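You operate a simulated robot arm through the tools that you are given. There is no shell and no other tool. Be economical: measure what you need, move in short steps, check, and stop when the job is done.

The job below is to be done with a simulated robot arm. You get a single attempt, and the scene is never put back.

Task
Undo the four bolts and lift the small die into the green tray.
Fine: the line stands, leave it so; park the driver in its dock.

The check looks at the end state, three seconds after you hand in, the way a careful person would. Anything else that was tipped, shoved, dropped, spilled or broken makes it a failure.

Robot
A 6-joint arm with a two-finger parallel gripper, fixed in place. Base frame: the origin is at the foot of the arm, x ahead of it, y to its left, z up; the work surface is at about z = 2.2. Units: cm, degrees, N and s.
With the tool pointing down near the work surface it reaches from about 14 to 58 cm from the base axis. Its first joint turns from -66.0 to 66.0 degrees. Payload 2.1 kg.
The tool frame sits at the grasp point between the pads (the TCP): z along the fingers, y along the line on which they close. The tips reach 3 cm beyond it. The gripper opens to 9.4 cm. The fingers are 2.8 cm wide and 1 cm thick; the gripper's body (5 by 9.6 cm) begins 5.5 cm behind the TCP.
Orientation is that of the tool frame in the base frame, as [roll, pitch, yaw] about the fixed x, y, z axes, in that order (R = Rz(yaw) Ry(pitch) Rx(roll)). With the fingers straight down and closing along the base's y, the tool's x points along the base's -x, its y along +y and its z along -z.

Tools
- The arm moves only by the tool servo_tool. Its argument "series" is a list of rows, each an object (a shift or turn left out is 0, a gripper value left out holds the last) with "claw": the closure, from 0 (fully open) to 1 (shut); "xyz": the shift along the tool's x, y, z in cm, a list of three; "delta_rot": the turn, a rotation vector about the tool's x, y, z in degrees, a list of three. In form: [{"claw": claw, "xyz": [x, y, z], "delta_rot": [rx, ry, rz]}, ...]. A call has 1 to 8 rows; each row is the pose to reach, as a shift and turn from the pose commanded when the call began, along the tool's axes at that moment. Each row takes 0.2 s and may step no farther than 5 cm and 8.6 degrees from the row before; otherwise, or with a gripper value out of range, the whole call is refused. A pose out of reach is approached as far as the arm can. The call stops where the force on the tool passes 70 N (or 10 N more than at its start, if that is more) or the arm is blocked; 0.2 s more then pass. Each finger travels about 7.2 cm/s and halts on what it meets, pressing with about 34 N; the grip force reading is that of the motor and also rises with nothing between the fingers. The clock runs only during rows and for 0.2 s after the last one: add rows that repeat a pose to give the fingers time. It gives the time, the measured TCP pose, the force on the tool (base axes), the opening and the grip force at its end, in the units of the frame above (readings bear some noise).
- Cameras (640 x 400 px; columns grow to the right, rows downward): "scene" is fixed at [4.21, -35.74, 49.84]; the picture's right is [0.89, -0.45, 0.00], its down [-0.20, -0.40, -0.90] and it looks along [0.40, 0.80, -0.44] (base axes); focal length 283 px, centre (320, 200). "wrist" rides on the gripper at [7.6, 1.4, -10.3] in the tool frame; the picture's right is [-0.18, 0.98, 0.00], its down [-0.75, -0.14, -0.64] and it looks along [-0.63, -0.12, 0.77] (tool axes); focal length 243 px, centre (320, 200). There is no depth. A picture from a camera that has moved, and an enlarged one, comes with that camera's place and axes in the base frame and with its lens.
- capture(camera): a new picture of that camera. The clock stands still meanwhile.
- zoom(camera, box): a new picture of the part [left, top, right, bottom] of that camera's present view, enlarged. The clock stands still meanwhile.
- close_job(): hands the job in; it is judged then, once.

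Work in short steps. Places have to be worked out from the pictures, the camera data and where the tool is seen: move nearer, look again, correct. Check each grasp and each placing, and mend what went wrong. You have 120 turns and 64 pictures in all, those below and enlarged ones among them. Open the gripper and draw the arm clear of the work before you hand the job in, unless the task says otherwise; then end with one line.

The tools are called after "Request:" by a JSON object that holds its "op" and its "data". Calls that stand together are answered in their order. servo_tool: Moves the arm, as the interface text tells. Its arguments: {"type":"object","properties":{"series":{"type":"array"}},"required":["series"]} The other tools are called the same way: capture (camera) takes a picture; zoom (camera, box) takes an enlarged picture of a part of a camera's view; close_job () hands the job in.

At the start:

```text
time: 0.0
eef_pos: [29.87, -1.06, 40.12]
tool_rot: [-179.9, 0.1, 179.9]
wrist_force: [-0.1, 0.4, 0.2]
finger_gap: 9.39
grip_force: 0.1
```

scene: 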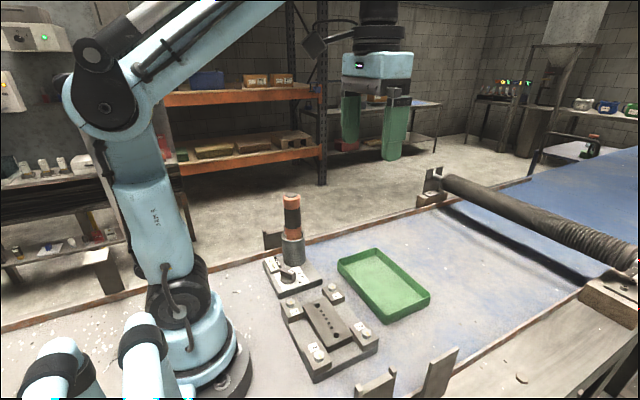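
wrist: 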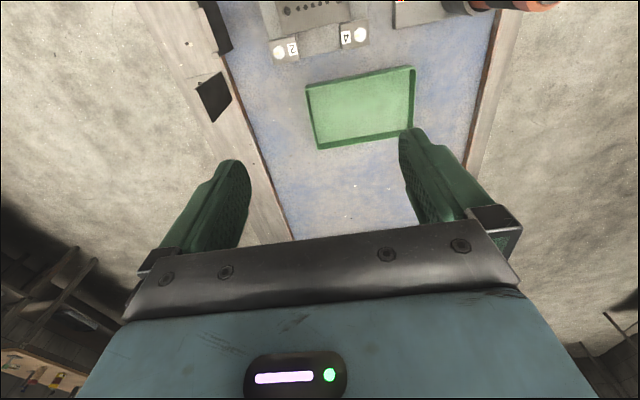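

The scene shows a die held in a fixture, a driver in a dock, and a green tray. I'll enlarge the fixture and the dock to see details.

Request:
{"op": "zoom", "data": {"camera": "scene", "box": [250, 180, 450, 390]}}

Request:
{"op": "zoom", "data": {"camera": "scene", "box": [270, 275, 390, 385]}}

Request:
{"op": "zoom", "data": {"camera": "scene", "box": [250, 185, 340, 300]}}

```text
1.90 times, centred on (350, 285) of scene
camera zoom: at [4.21, -35.74, 49.84], right [0.89, -0.45, 0.0], down [-0.2, -0.4, -0.9], along [0.4, 0.8, -0.44], focal length 539 px, centre (263, 38)
```

zoom: 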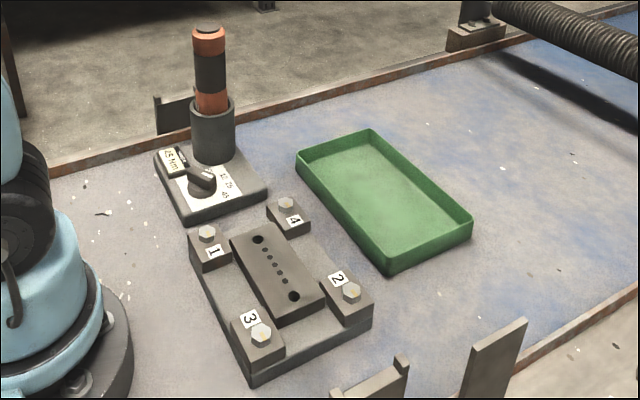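

```text
3.64 times, centred on (330, 330) of scene
camera zoom: at [4.21, -35.74, 49.84], right [0.89, -0.45, 0.0], down [-0.2, -0.4, -0.9], along [0.4, 0.8, -0.44], focal length 1028 px, centre (284, -273)
```

zoom: 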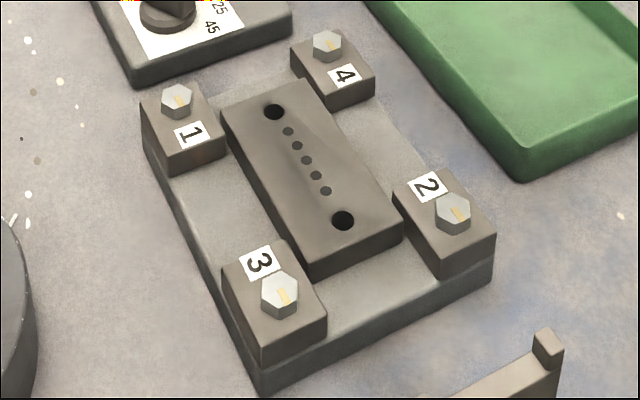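

```text
3.48 times, centred on (295, 242) of scene
camera zoom: at [4.21, -35.74, 49.84], right [0.89, -0.45, 0.0], down [-0.2, -0.4, -0.9], along [0.4, 0.8, -0.44], focal length 984 px, centre (407, 52)
```

zoom: 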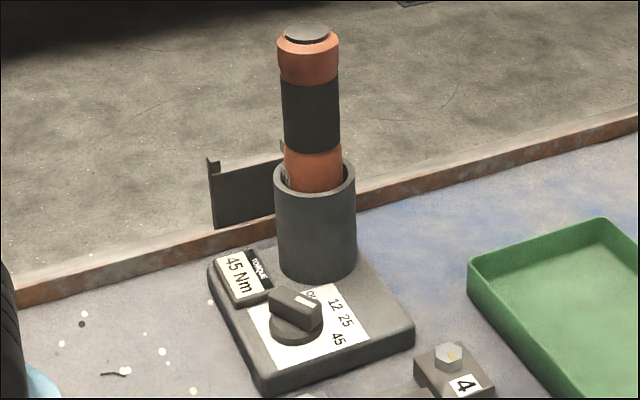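

The bolts come out near (17.3, 3.2), (26.5, -9.4), (17.3, -9.3) and (26.5, 3.2), and the driver axis near (24, 18) with its top at about z = 23.5. I'll move high above the dock for a closer look at the knob and label.

Request:
{"op": "servo_tool", "data": {"series": [{"xyz": [2, 3.5, 0]}, {"xyz": [4, 7, 0]}, {"xyz": [6, 10.5, 0]}, {"xyz": [7, 13, 0]}, {"xyz": [7, 13, 0]}]}}

Request:
{"op": "capture", "data": {"camera": "wrist"}}

```text
time: 1.2
eef_pos: [22.69, 11.94, 40.3]
tool_rot: [179.9, 0.0, 179.9]
wrist_force: [-0.4, 0.6, -0.6]
finger_gap: 9.39
grip_force: 0.1
```

```text
58 pictures are left
camera wrist: at [14.99, 13.27, 50.52], right [0.18, 0.98, 0.0], down [0.75, -0.14, 0.64], along [0.63, -0.12, -0.77], focal length 243 px, centre (320, 200)
```

wrist: 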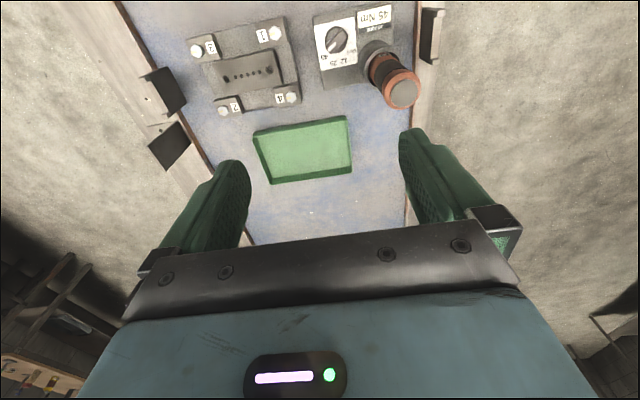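

Everything is in view now. I'll enlarge the dock and the fixture.

Request:
{"op": "zoom", "data": {"camera": "wrist", "box": [300, 0, 430, 115]}}

Request:
{"op": "zoom", "data": {"camera": "wrist", "box": [180, 10, 310, 125]}}

```text
3.48 times, centred on (365, 58) of wrist
camera zoom: at [14.99, 13.27, 50.52], right [0.18, 0.98, 0.0], down [0.75, -0.14, 0.64], along [0.63, -0.12, -0.77], focal length 844 px, centre (164, 696)
```

zoom: 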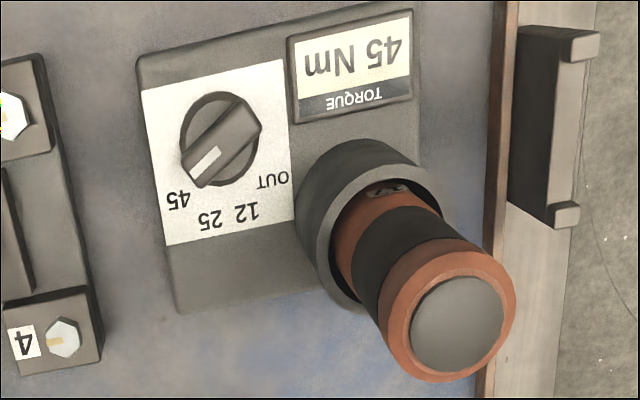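

```text
3.48 times, centred on (245, 68) of wrist
camera zoom: at [14.99, 13.27, 50.52], right [0.18, 0.98, 0.0], down [0.75, -0.14, 0.64], along [0.63, -0.12, -0.77], focal length 844 px, centre (581, 661)
```

zoom: 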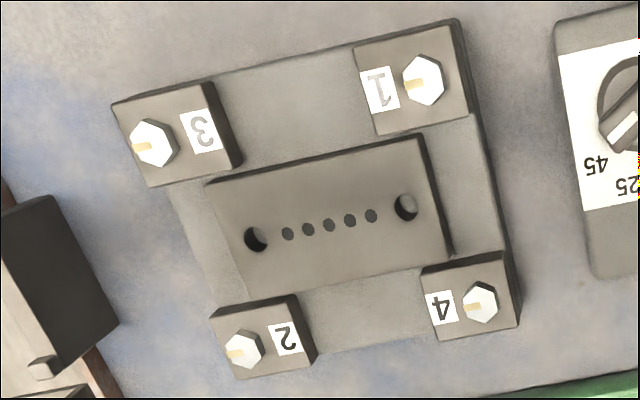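

Reading both views together, the bolt heads top out near z 4.95 at x 18.05/27.8 and y 5.55/-7.6, and the driver axis is at about (24.9, 20.9). The knob is at about (20.8, 14.7) and points to 45; it has an OUT position about 90° counter-clockwise. I'll move above the knob, turn the fingers across its handle and look closer.

Request:
{"op": "servo_tool", "data": {"series": [{"xyz": [0.4, 0.5, 2], "delta_rot": [0, 0, 8], "claw": 0.62}, {"xyz": [0.8, 1, 4], "delta_rot": [0, 0, 16]}, {"xyz": [1.2, 1.5, 6], "delta_rot": [0, 0, 24]}, {"xyz": [1.6, 2, 9], "delta_rot": [0, 0, 32]}, {"xyz": [1.9, 2.5, 12], "delta_rot": [0, 0, 40]}, {"xyz": [1.9, 2.76, 13.3], "delta_rot": [0, 0, 48]}, {"xyz": [1.9, 2.76, 13.3], "delta_rot": [0, 0, 48]}]}}

Request:
{"op": "capture", "data": {"camera": "wrist"}}

```text
time: 2.8
eef_pos: [21.08, 14.55, 26.98]
tool_rot: [180.0, -0.1, 132.0]
wrist_force: [0.7, 1.0, 0.4]
finger_gap: 3.57
grip_force: 0.2
```

```text
55 pictures are left
camera wrist: at [16.96, 21.1, 37.23], right [0.85, 0.52, 0.0], down [0.4, -0.65, 0.64], along [0.33, -0.55, -0.77], focal length 243 px, centre (320, 200)
```

wrist: 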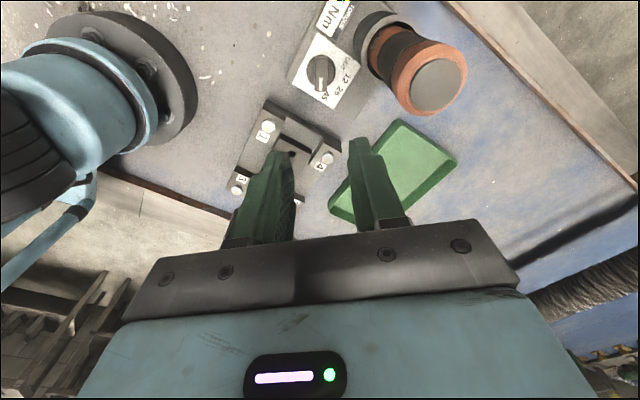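

Request:
{"op": "zoom", "data": {"camera": "wrist", "box": [280, 20, 480, 145]}}

```text
3.20 times, centred on (380, 82) of wrist
camera zoom: at [16.96, 21.1, 37.23], right [0.85, 0.52, 0.0], down [0.4, -0.65, 0.64], along [0.33, -0.55, -0.77], focal length 776 px, centre (128, 576)
```

zoom: 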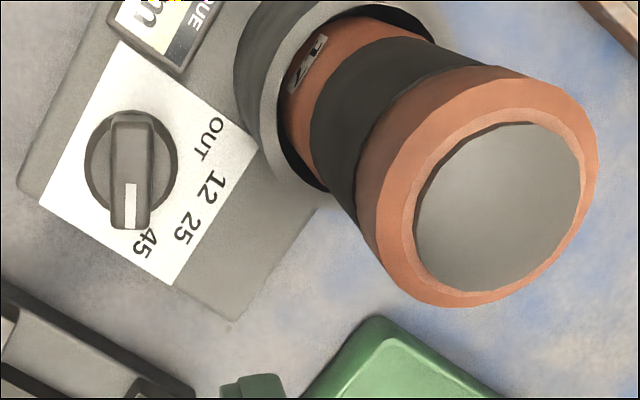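

The knob handle lies along about -58° in the base frame and sits near (20.6, 14.9). The gripper body would pass very close to the driver, so I'll lean the tool 8.5° away from it, then turn 10° more onto the handle.

Request:
{"op": "servo_tool", "data": {"series": [{"xyz": [0.22, -0.54, 0], "delta_rot": [-4.1, 1.0, 0]}, {"xyz": [0.22, -0.54, 0], "delta_rot": [-8.25, 2.06, 0]}]}}

Request:
{"op": "servo_tool", "data": {"series": [{"delta_rot": [0, 0, 5], "claw": 0.62}, {"delta_rot": [0, 0, 10]}, {"xyz": [-0.24, -0.54, 3.96], "delta_rot": [0, 0, 10]}, {"xyz": [-0.48, -1.08, 7.9], "delta_rot": [0, 0, 10]}, {"xyz": [-0.72, -1.62, 11.87], "delta_rot": [0, 0, 10]}, {"xyz": [-0.84, -1.89, 13.85], "delta_rot": [0, 0, 10]}]}}

Request:
{"op": "capture", "data": {"camera": "scene"}}

Request:
{"op": "capture", "data": {"camera": "wrist"}}

```text
time: 3.4
eef_pos: [20.52, 14.38, 27.0]
tool_rot: [171.6, -2.1, 132.3]
wrist_force: [0.0, -0.3, 0.4]
finger_gap: 3.58
grip_force: 0.0
```

```text
time: 4.8
eef_pos: [20.9, 14.31, 12.86]
tool_rot: [172.2, -3.5, 122.3]
wrist_force: [0.2, 0.0, 0.1]
finger_gap: 3.58
grip_force: 0.0
```

```text
53 pictures are left
```

scene: 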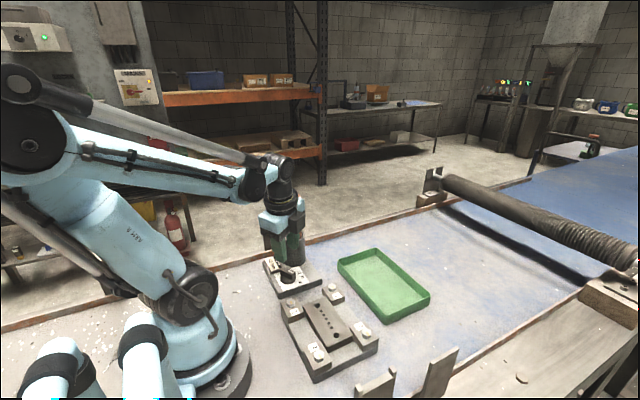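

```text
52 pictures are left
camera wrist: at [17.09, 20.22, 23.64], right [0.93, 0.36, 0.12], down [0.23, -0.79, 0.57], along [0.3, -0.5, -0.81], focal length 243 px, centre (320, 200)
```

wrist: 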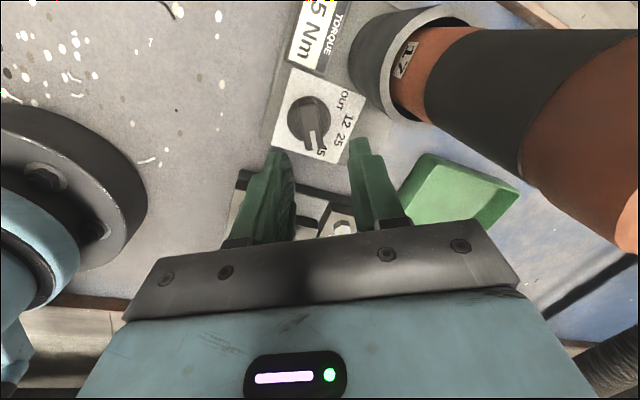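

The closing line matches the handle within a few degrees, and the tips are within 0.5 cm of the knob axis. I'll descend with a 0.4 cm correction along the handle, then check the clearance.

Request:
{"op": "servo_tool", "data": {"series": [{"xyz": [0.26, -0.32, 2.4], "claw": 0.62}, {"xyz": [0.1, -0.61, 4.5]}]}}

Request:
{"op": "zoom", "data": {"camera": "wrist", "box": [220, 40, 460, 190]}}

Request:
{"op": "zoom", "data": {"camera": "scene", "box": [235, 200, 345, 310]}}

```text
time: 5.4
eef_pos: [20.43, 14.51, 8.31]
tool_rot: [172.2, -3.6, 122.3]
wrist_force: [0.5, -1.1, -0.1]
finger_gap: 3.56
grip_force: 0.1
```

```text
2.67 times, centred on (340, 115) of wrist
camera zoom: at [16.69, 20.4, 19.23], right [0.93, 0.36, 0.12], down [0.23, -0.79, 0.57], along [0.3, -0.5, -0.81], focal length 647 px, centre (267, 427)
```

zoom: 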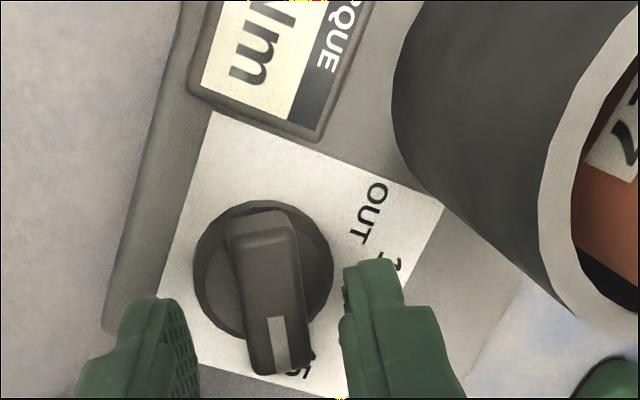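

```text
3.64 times, centred on (290, 255) of scene
camera zoom: at [4.21, -35.74, 49.84], right [0.89, -0.45, 0.0], down [-0.2, -0.4, -0.9], along [0.4, 0.8, -0.44], focal length 1028 px, centre (429, 0)
```

zoom: 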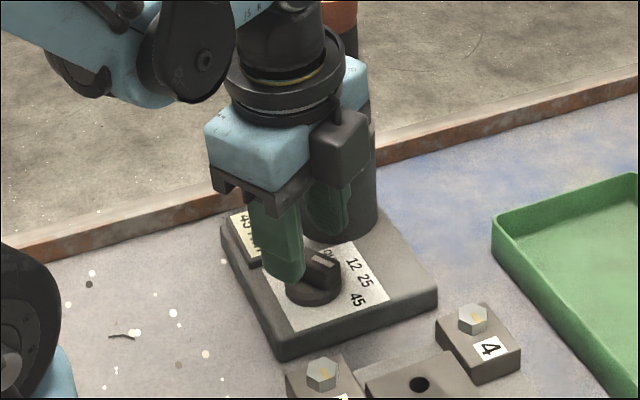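

The fingers straddle the handle but sit slightly toward its pointer end. I'll shift 0.5 cm along the handle, go down 1 cm, and close.

Request:
{"op": "servo_tool", "data": {"series": [{"xyz": [0.5, -0.05, 0.4], "claw": 0.62}, {"xyz": [0.45, -0.13, 1.0]}, {"xyz": [0.45, -0.13, 1.0], "claw": 0.75}, {"xyz": [0.45, -0.13, 1.0], "claw": 0.88}, {"xyz": [0.45, -0.13, 1.0], "claw": 0.9}]}}

Request:
{"op": "zoom", "data": {"camera": "wrist", "box": [220, 40, 460, 190]}}

```text
time: 6.6
eef_pos: [20.3, 15.0, 7.4]
tool_rot: [172.0, -3.4, 122.3]
wrist_force: [12.8, 9.3, 0.3]
finger_gap: 1.85
grip_force: 7.9
```

```text
2.67 times, centred on (340, 115) of wrist
camera zoom: at [16.53, 20.87, 18.31], right [0.93, 0.36, 0.12], down [0.23, -0.79, 0.57], along [0.3, -0.5, -0.81], focal length 647 px, centre (267, 427)
```

zoom: 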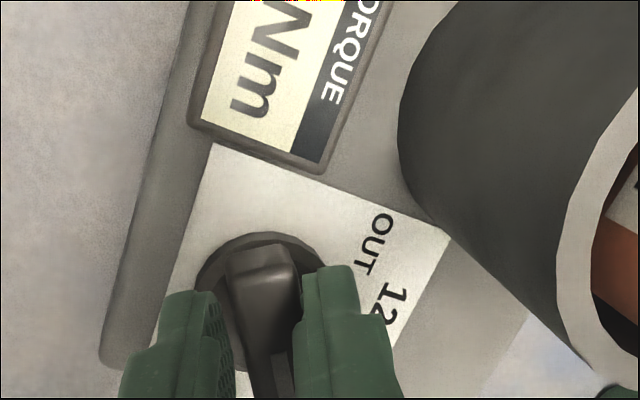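

The right finger touches first, with about 16 N toward +32°. I'll shift 0.15 cm that way and close fully.

Request:
{"op": "servo_tool", "data": {"series": [{"xyz": [0, 0.15, 0], "claw": 0.88}, {"xyz": [0, 0.18, 0], "claw": 0.95}, {"xyz": [0, 0.18, 0], "claw": 1}, {"xyz": [0, 0.18, 0], "claw": 1}]}}

```text
time: 7.6
eef_pos: [20.52, 15.08, 7.46]
tool_rot: [172.3, -3.5, 122.3]
wrist_force: [-2.1, -0.6, 29.7]
finger_gap: 1.64
grip_force: 34.0
```

The handle is gripped (gap 1.64 cm). Now I turn counter-clockwise seen from above, which is negative about tool z, in small stages.

Request:
{"op": "servo_tool", "data": {"series": [{"delta_rot": [0, 0, -6]}, {"delta_rot": [0, 0, -12]}, {"delta_rot": [0, 0, -18]}, {"delta_rot": [0, 0, -24]}, {"delta_rot": [0, 0, -30]}]}}

Request:
{"op": "capture", "data": {"camera": "wrist"}}

```text
time: 8.8
eef_pos: [20.32, 14.93, 7.49]
tool_rot: [171.7, 1.0, 152.0]
wrist_force: [-3.2, -11.2, 0.0]
finger_gap: 1.65
grip_force: 34.4
```

```text
48 pictures are left
camera wrist: at [13.35, 18.53, 17.71], right [0.62, 0.77, 0.15], down [0.55, -0.55, 0.63], along [0.57, -0.31, -0.77], focal length 243 px, centre (320, 200)
```

wrist: 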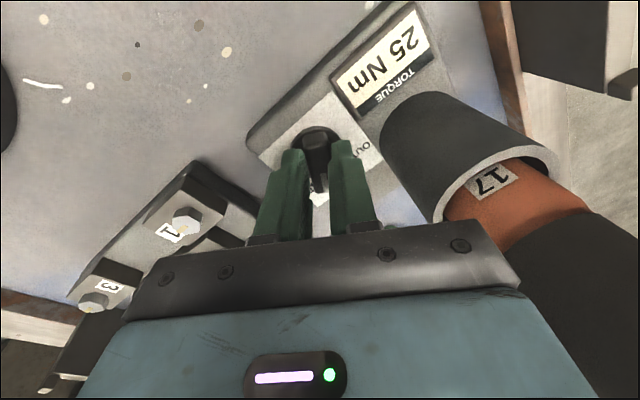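

The display now reads 25 Nm, so the knob turns and the setting follows. Continuing.

Request:
{"op": "servo_tool", "data": {"series": [{"delta_rot": [0, 0, -6]}, {"delta_rot": [0, 0, -12]}, {"delta_rot": [0, 0, -18]}, {"delta_rot": [0, 0, -24]}, {"delta_rot": [0, 0, -30]}]}}

Request:
{"op": "servo_tool", "data": {"series": [{"delta_rot": [0, 0, -6]}, {"delta_rot": [0, 0, -12]}, {"delta_rot": [0, 0, -18]}, {"delta_rot": [0, 0, -24]}, {"delta_rot": [0, 0, -30]}]}}

Request:
{"op": "capture", "data": {"camera": "wrist"}}

```text
time: 10.0
eef_pos: [20.39, 15.25, 7.37]
tool_rot: [172.7, 5.1, -178.0]
wrist_force: [-1.0, -2.4, 0.8]
finger_gap: 1.63
grip_force: 34.1
```

```text
time: 11.2
eef_pos: [20.37, 15.08, 7.52]
tool_rot: [176.4, 7.8, -148.0]
wrist_force: [0.3, -5.3, 0.7]
finger_gap: 1.58
grip_force: 34.0
```

```text
47 pictures are left
camera wrist: at [12.27, 11.01, 16.66], right [-0.37, 0.92, 0.08], down [0.66, 0.2, 0.73], along [0.66, 0.33, -0.68], focal length 243 px, centre (320, 200)
```

wrist: 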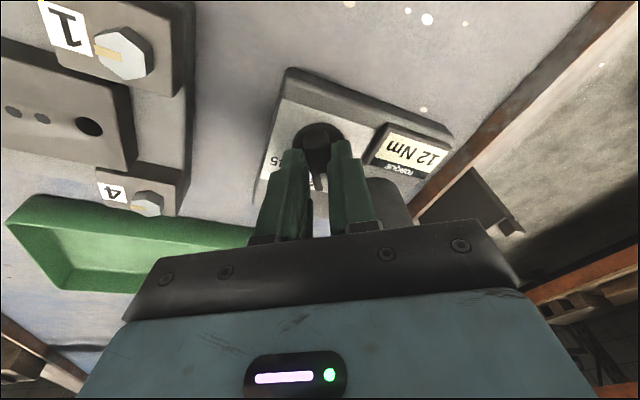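

It reads 12 Nm. I'll turn another 22° toward OUT.

Request:
{"op": "servo_tool", "data": {"series": [{"delta_rot": [0, 0, -6]}, {"delta_rot": [0, 0, -12]}, {"delta_rot": [0, 0, -18]}, {"delta_rot": [0, 0, -22]}]}}

Request:
{"op": "zoom", "data": {"camera": "wrist", "box": [220, 50, 480, 210]}}

```text
time: 12.2
eef_pos: [20.44, 15.12, 7.42]
tool_rot: [179.6, 8.5, -125.9]
wrist_force: [-3.9, -13.9, 11.4]
finger_gap: 1.59
grip_force: 34.5
```

```text
2.46 times, centred on (350, 130) of wrist
camera zoom: at [13.91, 8.5, 16.55], right [-0.69, 0.72, 0.03], down [0.5, 0.44, 0.75], along [0.53, 0.53, -0.67], focal length 597 px, centre (246, 372)
```

zoom: 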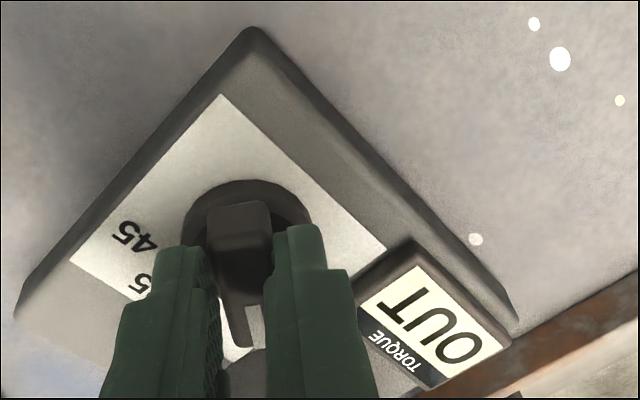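

The display reads OUT. I'll release and rise straight up, then straighten the tool and turn back.

Request:
{"op": "servo_tool", "data": {"series": [{"claw": 0.8}, {"claw": 0.6}, {"claw": 0.6}, {"xyz": [-0.59, 0, -3.96]}, {"xyz": [-1.18, 0, -7.91]}, {"xyz": [-1.78, 0, -11.87]}, {"xyz": [-2.37, 0, -15.8]}, {"xyz": [-3.0, 0, -20]}]}}

Request:
{"op": "servo_tool", "data": {"series": [{"delta_rot": [0, 4.25, 0], "xyz": [0, 0, 0]}, {"delta_rot": [0, 8.5, 0], "xyz": [0, 0, 0], "claw": 0.2}]}}

Request:
{"op": "servo_tool", "data": {"series": [{"delta_rot": [0, 0, 8]}, {"delta_rot": [0, 0, 16]}, {"delta_rot": [0, 0, 24]}, {"delta_rot": [0, 0, 32]}, {"delta_rot": [0, 0, 40]}, {"delta_rot": [0, 0, 48]}, {"delta_rot": [0, 0, 54]}, {"delta_rot": [0, 0, 54]}]}}

Request:
{"op": "capture", "data": {"camera": "wrist"}}

```text
time: 14.0
eef_pos: [20.47, 15.14, 27.61]
tool_rot: [179.7, 8.5, -126.0]
wrist_force: [-0.3, 0.4, -0.4]
finger_gap: 3.73
grip_force: 0.0
```

```text
time: 14.6
eef_pos: [20.47, 15.16, 27.62]
tool_rot: [179.7, 0.0, -126.0]
wrist_force: [-0.3, 1.0, 0.8]
finger_gap: 7.53
grip_force: 0.1
```

```text
time: 16.4
eef_pos: [20.45, 15.0, 27.74]
tool_rot: [179.8, -0.1, 180.0]
wrist_force: [0.0, -0.2, 0.7]
finger_gap: 7.54
grip_force: 0.2
```

```text
45 pictures are left
camera wrist: at [12.8, 16.39, 38.01], right [0.18, 0.98, 0.0], down [0.76, -0.14, 0.64], along [0.63, -0.12, -0.77], focal length 243 px, centre (320, 200)
```

wrist: 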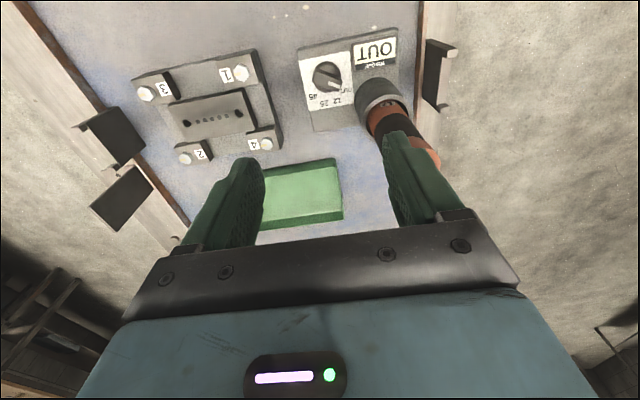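

The knob points at OUT. Next I'll move above the driver, staying above its top, and check alignment.

Request:
{"op": "servo_tool", "data": {"series": [{"xyz": [-2.2, 3, 0], "claw": 0.15}, {"xyz": [-4.4, 6.1, 0]}, {"xyz": [-4.4, 6.1, 0]}]}}

Request:
{"op": "capture", "data": {"camera": "wrist"}}

Request:
{"op": "zoom", "data": {"camera": "scene", "box": [230, 120, 370, 280]}}

```text
time: 17.2
eef_pos: [24.97, 21.23, 27.93]
tool_rot: [179.7, -0.2, -180.0]
wrist_force: [0.3, -0.3, 0.2]
finger_gap: 8.0
grip_force: 0.0
```

```text
44 pictures are left
camera wrist: at [17.25, 22.54, 38.2], right [0.18, 0.98, 0.0], down [0.76, -0.14, 0.64], along [0.63, -0.12, -0.77], focal length 243 px, centre (320, 200)
```

wrist: 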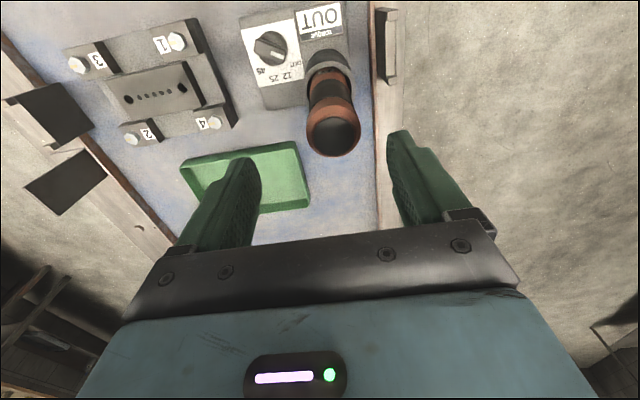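

```text
2.50 times, centred on (300, 200) of scene
camera zoom: at [4.21, -35.74, 49.84], right [0.89, -0.45, 0.0], down [-0.2, -0.4, -0.9], along [0.4, 0.8, -0.44], focal length 707 px, centre (370, 200)
```

zoom: 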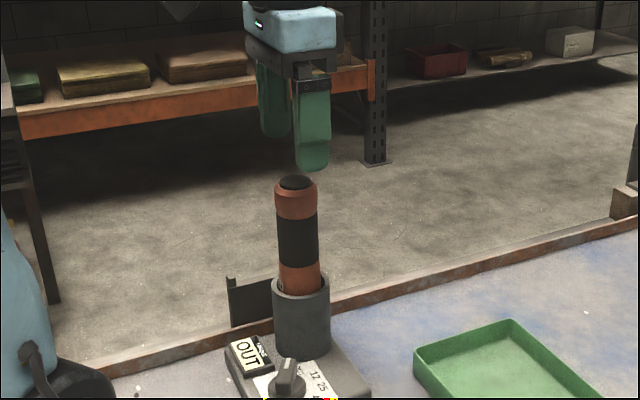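

This view puts the driver cap about 0.9 cm to the +y side of the tool axis. I'll enlarge to confirm.

Request:
{"op": "zoom", "data": {"camera": "wrist", "box": [230, 30, 430, 180]}}

```text
2.67 times, centred on (330, 105) of wrist
camera zoom: at [17.25, 22.54, 38.2], right [0.18, 0.98, 0.0], down [0.76, -0.14, 0.64], along [0.63, -0.12, -0.77], focal length 647 px, centre (293, 453)
```

zoom: 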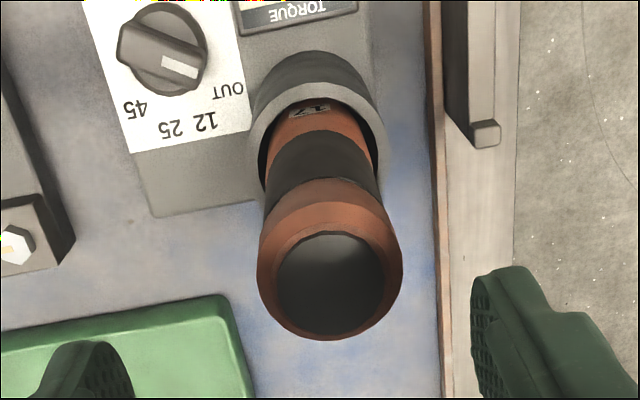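

Confirmed: the driver axis is near (24.9, 22.05). I'll shift and descend around the handle to TCP z about 17.3.

Request:
{"op": "servo_tool", "data": {"series": [{"xyz": [0.1, 0.85, 0], "claw": 0.15}, {"xyz": [0.1, 0.85, 3.5]}, {"xyz": [0.1, 0.85, 7]}, {"xyz": [0.1, 0.85, 10.5]}, {"xyz": [0.1, 0.85, 10.5]}]}}

Request:
{"op": "capture", "data": {"camera": "wrist"}}

Request:
{"op": "zoom", "data": {"camera": "scene", "box": [230, 150, 370, 290]}}

```text
time: 18.4
eef_pos: [24.79, 21.94, 17.08]
tool_rot: [179.8, -0.1, -179.9]
wrist_force: [0.4, 0.3, 0.3]
finger_gap: 7.99
grip_force: 0.1
```

```text
41 pictures are left
camera wrist: at [17.14, 23.3, 27.48], right [0.18, 0.98, 0.0], down [0.76, -0.14, 0.64], along [0.63, -0.11, -0.77], focal length 243 px, centre (320, 200)
```

wrist: 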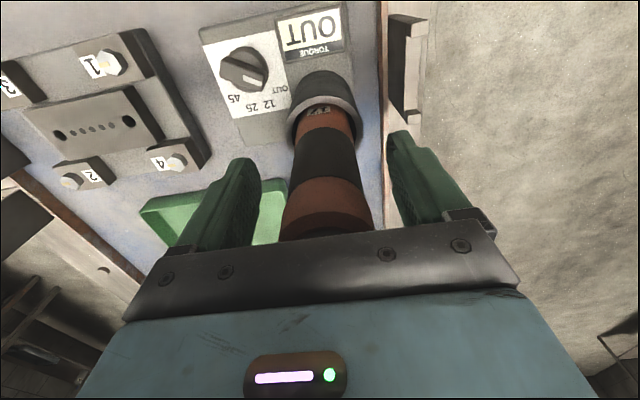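

```text
2.86 times, centred on (300, 220) of scene
camera zoom: at [4.2, -35.74, 49.84], right [0.89, -0.45, 0.0], down [-0.2, -0.4, -0.9], along [0.4, 0.8, -0.44], focal length 808 px, centre (377, 143)
```

zoom: 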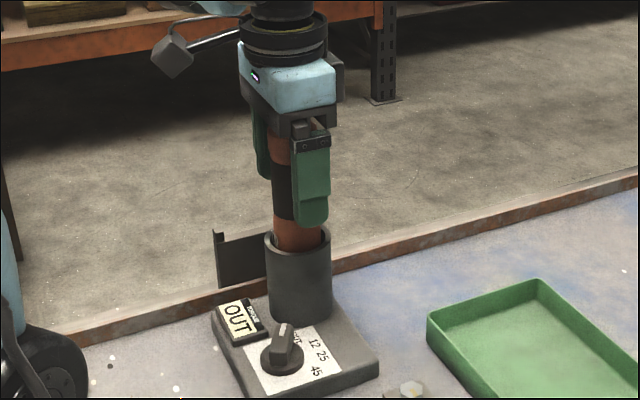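

The fingers straddle the handle, centred. Closing on it.

Request:
{"op": "servo_tool", "data": {"series": [{"claw": 0.35}, {"claw": 0.5}, {"claw": 0.7}, {"claw": 0.85}, {"claw": 1}, {"claw": 1}]}}

```text
time: 19.8
eef_pos: [24.89, 21.99, 17.03]
tool_rot: [179.8, -0.3, -179.9]
wrist_force: [-0.4, 0.8, 0.0]
finger_gap: 4.31
grip_force: 33.7
```

Gripped at 4.3 cm with no side load; the docked TCP is at (24.87, 21.98, 17.05). I'll lift straight up.

Request:
{"op": "servo_tool", "data": {"series": [{"xyz": [0, 0, -1]}, {"xyz": [0, 0, -3]}, {"xyz": [0, 0, -6]}, {"xyz": [0, 0, -9]}, {"xyz": [0, 0, -12]}, {"xyz": [0, 0, -12]}]}}

Request:
{"op": "zoom", "data": {"camera": "scene", "box": [220, 110, 380, 290]}}

```text
time: 21.2
eef_pos: [24.7, 21.92, 29.23]
tool_rot: [179.8, -0.2, -179.8]
wrist_force: [-0.2, 0.7, -5.3]
finger_gap: 4.32
grip_force: 33.9
```

```text
2.22 times, centred on (300, 200) of scene
camera zoom: at [4.21, -35.74, 49.85], right [0.89, -0.45, 0.0], down [-0.2, -0.4, -0.9], along [0.4, 0.8, -0.44], focal length 628 px, centre (364, 200)
```

zoom: 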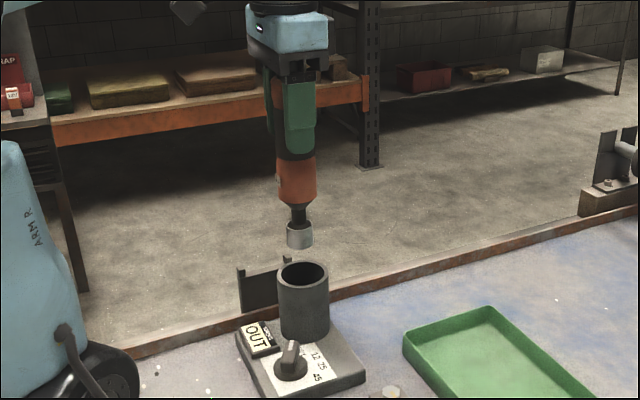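

The driver came out cleanly; the socket's lower edge is about 14.8 cm below the TCP. I'll carry it above bolt 1 and look before going down.

Request:
{"op": "servo_tool", "data": {"series": [{"xyz": [1.7, -4.1, 0]}, {"xyz": [3.4, -8.2, 0]}, {"xyz": [5.1, -12.3, 0]}, {"xyz": [6.75, -16.4, 1]}, {"xyz": [6.75, -16.4, 4]}, {"xyz": [6.75, -16.4, 6]}, {"xyz": [6.75, -16.4, 6]}]}}

Request:
{"op": "capture", "data": {"camera": "wrist"}}

Request:
{"op": "zoom", "data": {"camera": "scene", "box": [230, 200, 390, 380]}}

```text
time: 22.8
eef_pos: [18.02, 5.48, 23.04]
tool_rot: [179.8, -0.3, -179.9]
wrist_force: [-0.3, -0.6, -5.6]
finger_gap: 4.31
grip_force: 34.1
```

```text
38 pictures are left
camera wrist: at [10.34, 6.86, 33.33], right [0.18, 0.98, 0.0], down [0.76, -0.14, 0.64], along [0.63, -0.11, -0.77], focal length 243 px, centre (320, 200)
```

wrist: 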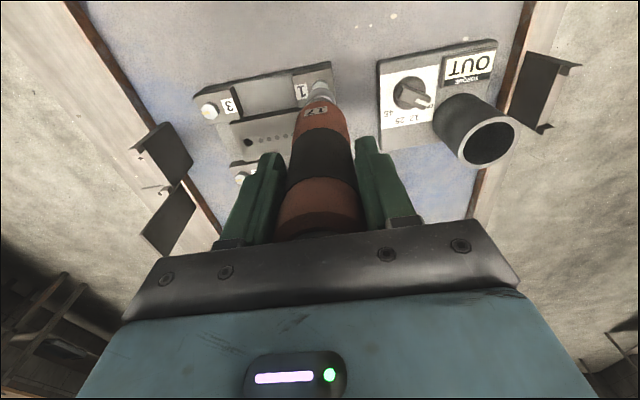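

```text
2.22 times, centred on (310, 290) of scene
camera zoom: at [4.21, -35.74, 49.84], right [0.89, -0.45, 0.0], down [-0.2, -0.4, -0.9], along [0.4, 0.8, -0.44], focal length 628 px, centre (342, 0)
```

zoom: 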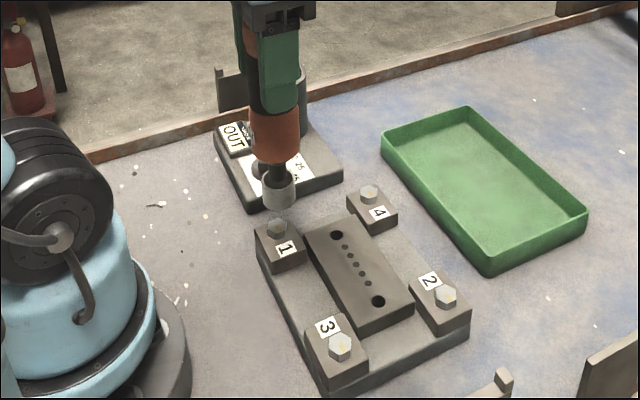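

The socket looks offset by roughly 0.5 cm in +x from the TCP. I'll enlarge both views to measure socket against bolt.

Request:
{"op": "zoom", "data": {"camera": "wrist", "box": [270, 50, 370, 120]}}

Request:
{"op": "zoom", "data": {"camera": "scene", "box": [270, 250, 330, 320]}}

```text
5.71 times, centred on (320, 85) of wrist
camera zoom: at [10.34, 6.86, 33.33], right [0.18, 0.98, 0.0], down [0.76, -0.14, 0.64], along [0.63, -0.11, -0.77], focal length 1386 px, centre (320, 857)
```

zoom: 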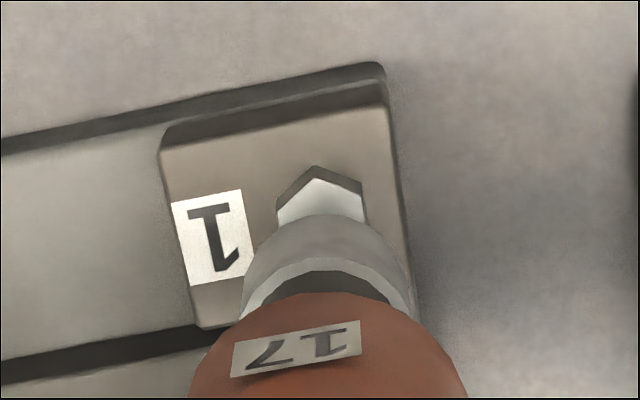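

```text
5.71 times, centred on (300, 285) of scene
camera zoom: at [4.21, -35.74, 49.84], right [0.89, -0.45, 0.0], down [-0.2, -0.4, -0.9], along [0.4, 0.8, -0.44], focal length 1616 px, centre (434, -286)
```

zoom: 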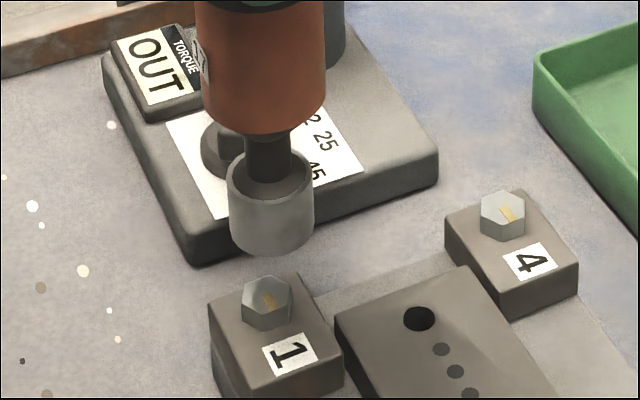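

Both views put the socket about 0.4 cm ahead (+x) of bolt 1 and slightly to +y, with its lower edge near z 8.1. I'll correct that, come down to just above the head, and look again.

Request:
{"op": "servo_tool", "data": {"series": [{"xyz": [0.4, -0.1, 0]}, {"xyz": [0.4, -0.1, 1.2]}, {"xyz": [0.4, -0.1, 2.4]}, {"xyz": [0.4, -0.1, 2.4]}]}}

Request:
{"op": "zoom", "data": {"camera": "wrist", "box": [270, 40, 370, 110]}}

Request:
{"op": "zoom", "data": {"camera": "scene", "box": [270, 250, 330, 320]}}

```text
time: 23.8
eef_pos: [17.68, 5.46, 20.68]
tool_rot: [179.8, -0.3, -179.9]
wrist_force: [0.7, 1.2, -5.3]
finger_gap: 4.3
grip_force: 34.3
```

```text
5.71 times, centred on (320, 75) of wrist
camera zoom: at [10.0, 6.75, 30.96], right [0.18, 0.98, 0.0], down [0.76, -0.14, 0.64], along [0.63, -0.12, -0.77], focal length 1386 px, centre (320, 914)
```

zoom: 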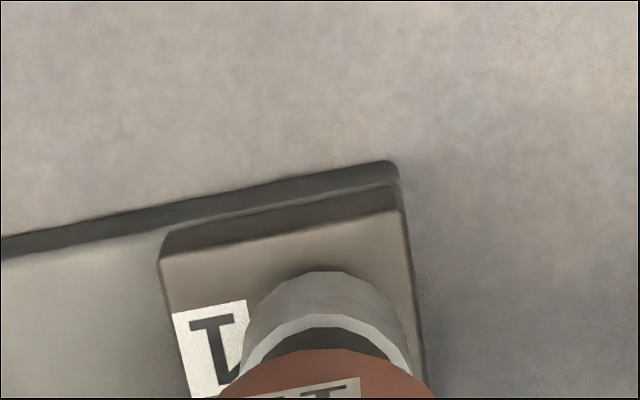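

```text
5.71 times, centred on (300, 285) of scene
camera zoom: at [4.21, -35.74, 49.84], right [0.89, -0.45, 0.0], down [-0.2, -0.4, -0.9], along [0.4, 0.8, -0.44], focal length 1616 px, centre (434, -286)
```

zoom: 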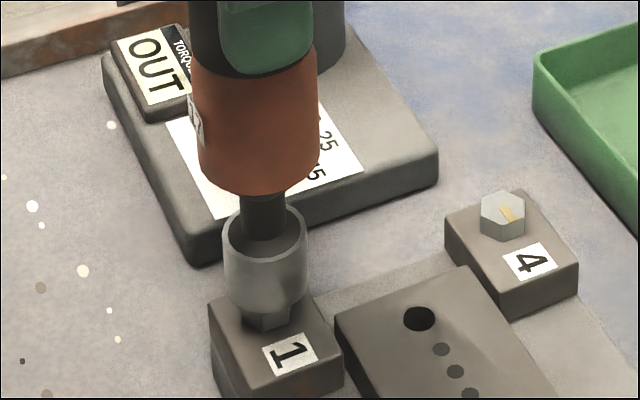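

The socket is centred over bolt 1 within about 0.1 cm in both views. I'll lower it slowly onto the head.

Request:
{"op": "servo_tool", "data": {"series": [{"xyz": [-0.05, 0, 0.4]}, {"xyz": [-0.05, 0, 0.7]}, {"xyz": [-0.05, 0, 1.0]}, {"xyz": [-0.05, 0, 1.2]}, {"xyz": [-0.05, 0, 1.2]}]}}

Request:
{"op": "zoom", "data": {"camera": "scene", "box": [270, 250, 330, 320]}}

```text
time: 25.0
eef_pos: [17.59, 5.53, 19.51]
tool_rot: [179.8, -0.3, -179.9]
wrist_force: [0.5, -0.3, -6.5]
finger_gap: 4.31
grip_force: 34.2
```

```text
5.71 times, centred on (300, 285) of scene
camera zoom: at [4.21, -35.74, 49.84], right [0.89, -0.45, 0.0], down [-0.2, -0.4, -0.9], along [0.4, 0.8, -0.44], focal length 1616 px, centre (434, -286)
```

zoom: 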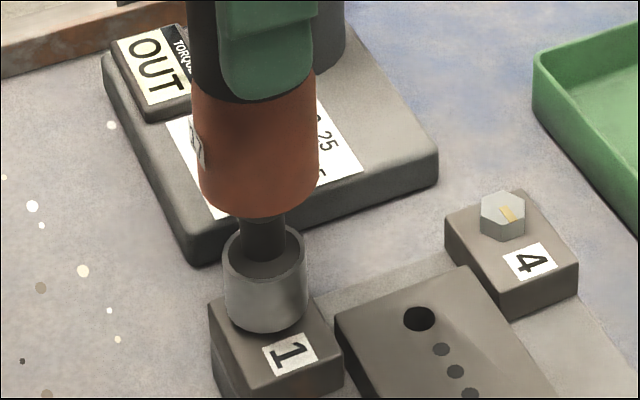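

The socket has gone over the head with no contact force. I'll keep lowering until it seats.

Request:
{"op": "servo_tool", "data": {"series": [{"xyz": [0, 0, 0.2]}, {"xyz": [0, 0, 0.4]}, {"xyz": [0, 0, 0.5]}, {"xyz": [0, 0, 0.5]}]}}

Request:
{"op": "zoom", "data": {"camera": "scene", "box": [270, 230, 340, 320]}}

```text
time: 26.0
eef_pos: [17.83, 5.5, 19.16]
tool_rot: [179.9, -0.1, -179.9]
wrist_force: [2.2, -2.3, 26.4]
finger_gap: 4.3
grip_force: 34.6
```

```text
4.44 times, centred on (305, 275) of scene
camera zoom: at [4.2, -35.74, 49.84], right [0.89, -0.45, 0.0], down [-0.2, -0.4, -0.9], along [0.4, 0.8, -0.44], focal length 1257 px, centre (387, -133)
```

zoom: 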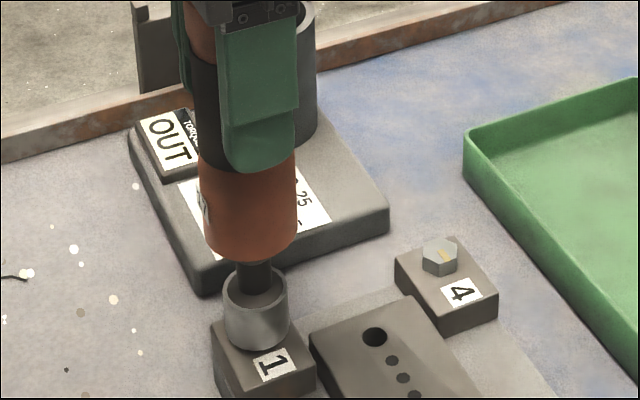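

It's seated with about 32 N of press. I'll hold for a second and a half and see whether the driver runs.

Request:
{"op": "servo_tool", "data": {"series": [{}, {}, {}, {}, {}, {}, {}, {}]}}

Request:
{"op": "zoom", "data": {"camera": "scene", "box": [270, 230, 340, 320]}}

```text
time: 27.8
eef_pos: [17.77, 5.59, 18.91]
tool_rot: [179.9, -0.3, -179.9]
wrist_force: [5.2, -1.9, 19.9]
finger_gap: 4.15
grip_force: 33.8
```

```text
4.44 times, centred on (305, 275) of scene
camera zoom: at [4.2, -35.74, 49.84], right [0.89, -0.45, 0.0], down [-0.2, -0.4, -0.9], along [0.4, 0.8, -0.44], focal length 1257 px, centre (387, -133)
```

zoom: 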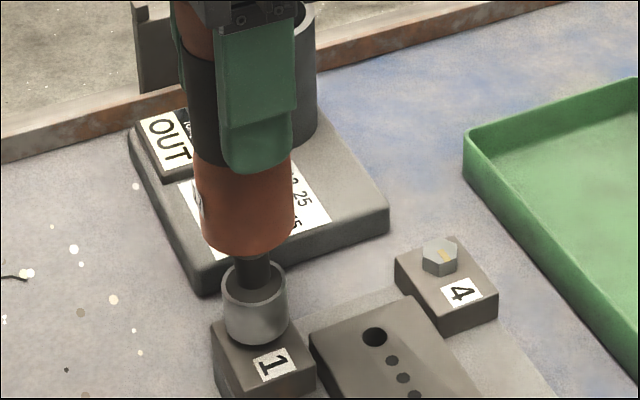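

The driver seems to have been pushed up a little, perhaps by the bolt backing out. I'll raise it off slowly and inspect the bolt.

Request:
{"op": "servo_tool", "data": {"series": [{"xyz": [0, 0, -0.4]}, {"xyz": [0, 0, -1]}, {"xyz": [0, 0, -2]}, {"xyz": [0, 0, -4]}, {"xyz": [0, 0, -5]}, {"xyz": [0, 0, -5]}]}}

Request:
{"op": "zoom", "data": {"camera": "scene", "box": [260, 200, 380, 350]}}

```text
time: 29.2
eef_pos: [17.68, 5.47, 24.03]
tool_rot: [179.9, -0.2, -179.8]
wrist_force: [-0.2, -0.2, -5.8]
finger_gap: 4.18
grip_force: 34.1
```

```text
2.67 times, centred on (320, 275) of scene
camera zoom: at [4.21, -35.74, 49.84], right [0.89, -0.45, 0.0], down [-0.2, -0.4, -0.9], along [0.4, 0.8, -0.44], focal length 754 px, centre (320, 0)
```

zoom: 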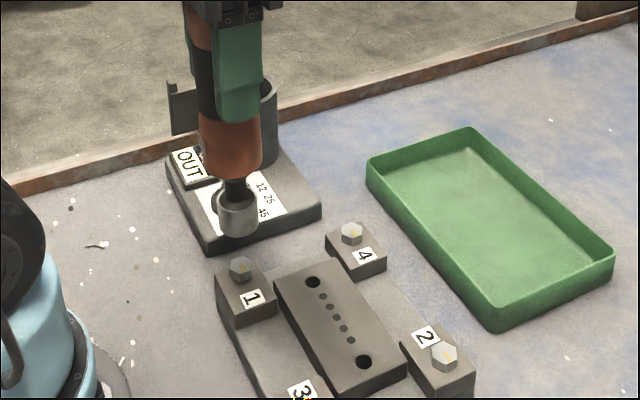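

Request:
{"op": "zoom", "data": {"camera": "scene", "box": [280, 270, 350, 320]}}

Request:
{"op": "zoom", "data": {"camera": "wrist", "box": [190, 30, 390, 240]}}

```text
8.00 times, centred on (315, 295) of scene
camera zoom: at [4.21, -35.74, 49.84], right [0.89, -0.45, 0.0], down [-0.2, -0.4, -0.9], along [0.4, 0.8, -0.44], focal length 2262 px, centre (360, -560)
```

zoom: 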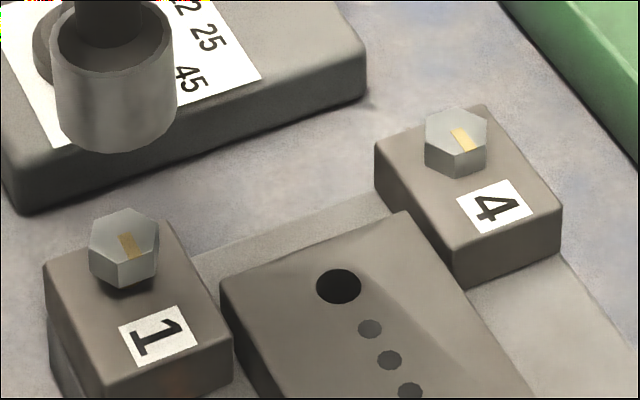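

```text
1.90 times, centred on (290, 135) of wrist
camera zoom: at [9.98, 6.82, 34.42], right [0.18, 0.98, 0.0], down [0.76, -0.14, 0.64], along [0.63, -0.12, -0.77], focal length 462 px, centre (377, 324)
```

zoom: 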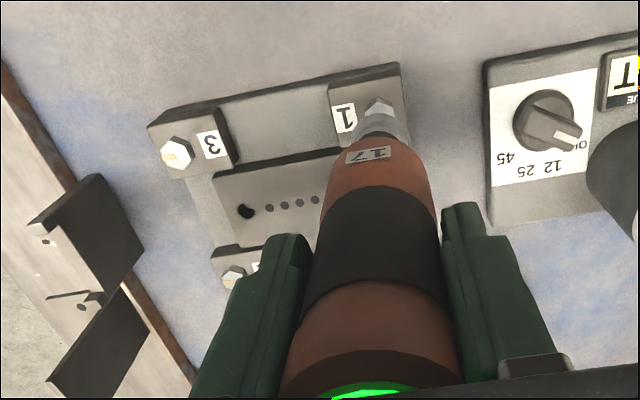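

Bolt 1 has backed out: there's a gap and shadow under its head, and the driver cap shows green. Next is bolt 2, diagonally across.

Request:
{"op": "servo_tool", "data": {"series": [{"xyz": [-2.44, -3.29, 0]}, {"xyz": [-4.88, -6.58, 0]}, {"xyz": [-7.31, -9.86, 0]}, {"xyz": [-9.75, -13.15, 0]}, {"xyz": [-9.75, -13.15, 2]}, {"xyz": [-9.75, -13.15, 2]}]}}

Request:
{"op": "zoom", "data": {"camera": "scene", "box": [330, 270, 410, 350]}}

Request:
{"op": "zoom", "data": {"camera": "wrist", "box": [250, 40, 390, 140]}}

```text
time: 30.6
eef_pos: [27.47, -7.79, 21.92]
tool_rot: [179.8, -0.2, -179.9]
wrist_force: [0.1, 0.0, -5.4]
finger_gap: 4.19
grip_force: 34.1
```

```text
5.00 times, centred on (370, 310) of scene
camera zoom: at [4.21, -35.74, 49.84], right [0.89, -0.45, 0.0], down [-0.2, -0.4, -0.9], along [0.4, 0.8, -0.44], focal length 1414 px, centre (70, -350)
```

zoom: 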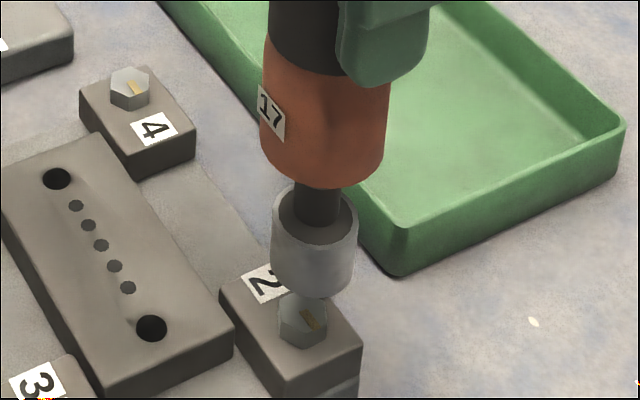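

```text
4.00 times, centred on (320, 90) of wrist
camera zoom: at [19.77, -6.46, 32.25], right [0.18, 0.98, 0.0], down [0.76, -0.14, 0.64], along [0.63, -0.11, -0.77], focal length 970 px, centre (320, 640)
```

zoom: 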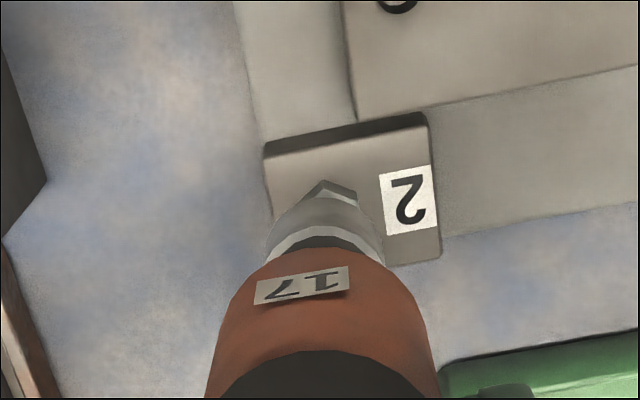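

The socket is about 0.25 cm too far in +x relative to bolt 2. I'll correct and lower it to just around the head, watching the force.

Request:
{"op": "servo_tool", "data": {"series": [{"xyz": [0.25, -0.05, 0]}, {"xyz": [0.25, -0.05, 1.0]}, {"xyz": [0.25, -0.05, 1.8]}, {"xyz": [0.25, -0.05, 2.4]}, {"xyz": [0.25, -0.05, 2.8]}, {"xyz": [0.25, -0.05, 2.8]}]}}

Request:
{"op": "zoom", "data": {"camera": "scene", "box": [330, 270, 410, 350]}}

```text
time: 32.0
eef_pos: [27.07, -7.68, 19.09]
tool_rot: [179.8, -0.3, -179.9]
wrist_force: [0.4, -1.4, -5.2]
finger_gap: 4.17
grip_force: 34.4
```

```text
5.00 times, centred on (370, 310) of scene
camera zoom: at [4.21, -35.74, 49.84], right [0.89, -0.45, 0.0], down [-0.2, -0.4, -0.9], along [0.4, 0.8, -0.44], focal length 1414 px, centre (70, -350)
```

zoom: 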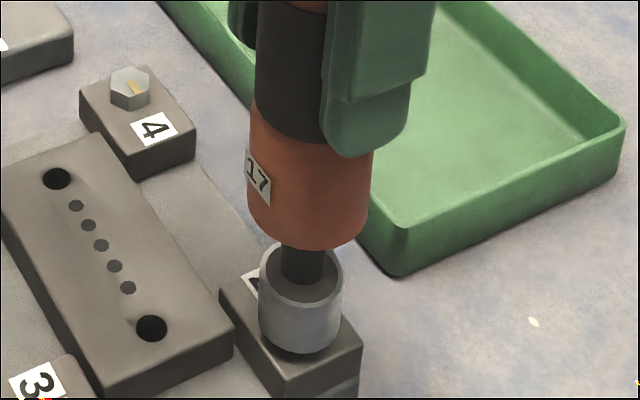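

The socket covers the head freely. I'll press down to seat it, then ease up slightly as the bolt backs out.

Request:
{"op": "servo_tool", "data": {"series": [{"xyz": [-0.05, 0, 0.2]}, {"xyz": [-0.05, 0, 0.4]}, {"xyz": [-0.05, 0, 0.5]}, {"xyz": [-0.05, 0, 0.5]}]}}

```text
time: 33.0
eef_pos: [27.16, -7.7, 18.69]
tool_rot: [179.9, -0.2, -179.9]
wrist_force: [0.5, 0.0, -5.6]
finger_gap: 4.16
grip_force: 33.4
```

No contact yet at TCP z 18.65; lowering further in small steps.

Request:
{"op": "servo_tool", "data": {"series": [{"xyz": [0, 0, 0.15]}, {"xyz": [0, 0, 0.3]}, {"xyz": [0, 0, 0.3]}]}}

```text
time: 33.8
eef_pos: [27.32, -7.63, 18.39]
tool_rot: [179.8, -0.2, -179.8]
wrist_force: [2.8, -0.6, 30.4]
finger_gap: 4.15
grip_force: 34.8
```

Seated at about 36 N. Holding, with a slight ease-up.

Request:
{"op": "servo_tool", "data": {"series": [{}, {}, {"xyz": [0, 0, -0.05]}, {"xyz": [0, 0, -0.1]}, {"xyz": [0, 0, -0.15]}, {"xyz": [0, 0, -0.2]}, {"xyz": [0, 0, -0.2]}, {"xyz": [0, 0, -0.2]}]}}

Request:
{"op": "zoom", "data": {"camera": "wrist", "box": [190, 30, 450, 240]}}

```text
time: 35.6
eef_pos: [27.31, -7.68, 18.52]
tool_rot: [179.8, -0.2, -179.9]
wrist_force: [0.0, -0.2, -6.7]
finger_gap: 4.15
grip_force: 34.1
```

```text
1.90 times, centred on (320, 135) of wrist
camera zoom: at [19.62, -6.32, 28.89], right [0.18, 0.98, 0.0], down [0.76, -0.14, 0.64], along [0.63, -0.11, -0.77], focal length 462 px, centre (320, 324)
```

zoom: 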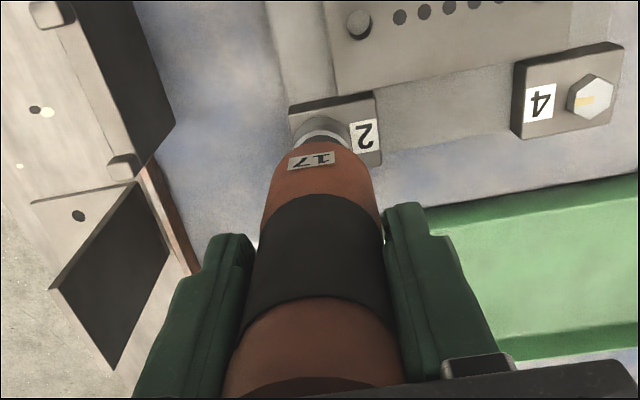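

Contact was lost after easing, so I'll press again and hold without easing.

Request:
{"op": "servo_tool", "data": {"series": [{"xyz": [0, 0, 0.15]}, {"xyz": [0, 0, 0.25]}, {"xyz": [0, 0, 0.25]}, {"xyz": [0, 0, 0.25]}, {"xyz": [0, 0, 0.25]}, {"xyz": [0, 0, 0.25]}, {"xyz": [0, 0, 0.25]}, {"xyz": [0, 0, 0.25]}]}}

Request:
{"op": "servo_tool", "data": {"series": [{}, {}, {}, {}, {}, {}]}}

```text
time: 37.4
eef_pos: [27.23, -7.59, 18.29]
tool_rot: [179.8, -0.3, -179.9]
wrist_force: [2.8, 1.5, 33.4]
finger_gap: 4.14
grip_force: 34.2
```

```text
time: 38.8
eef_pos: [27.2, -7.7, 18.31]
tool_rot: [179.8, -0.2, -179.9]
wrist_force: [5.4, 1.8, 31.6]
finger_gap: 4.2
grip_force: 34.1
```

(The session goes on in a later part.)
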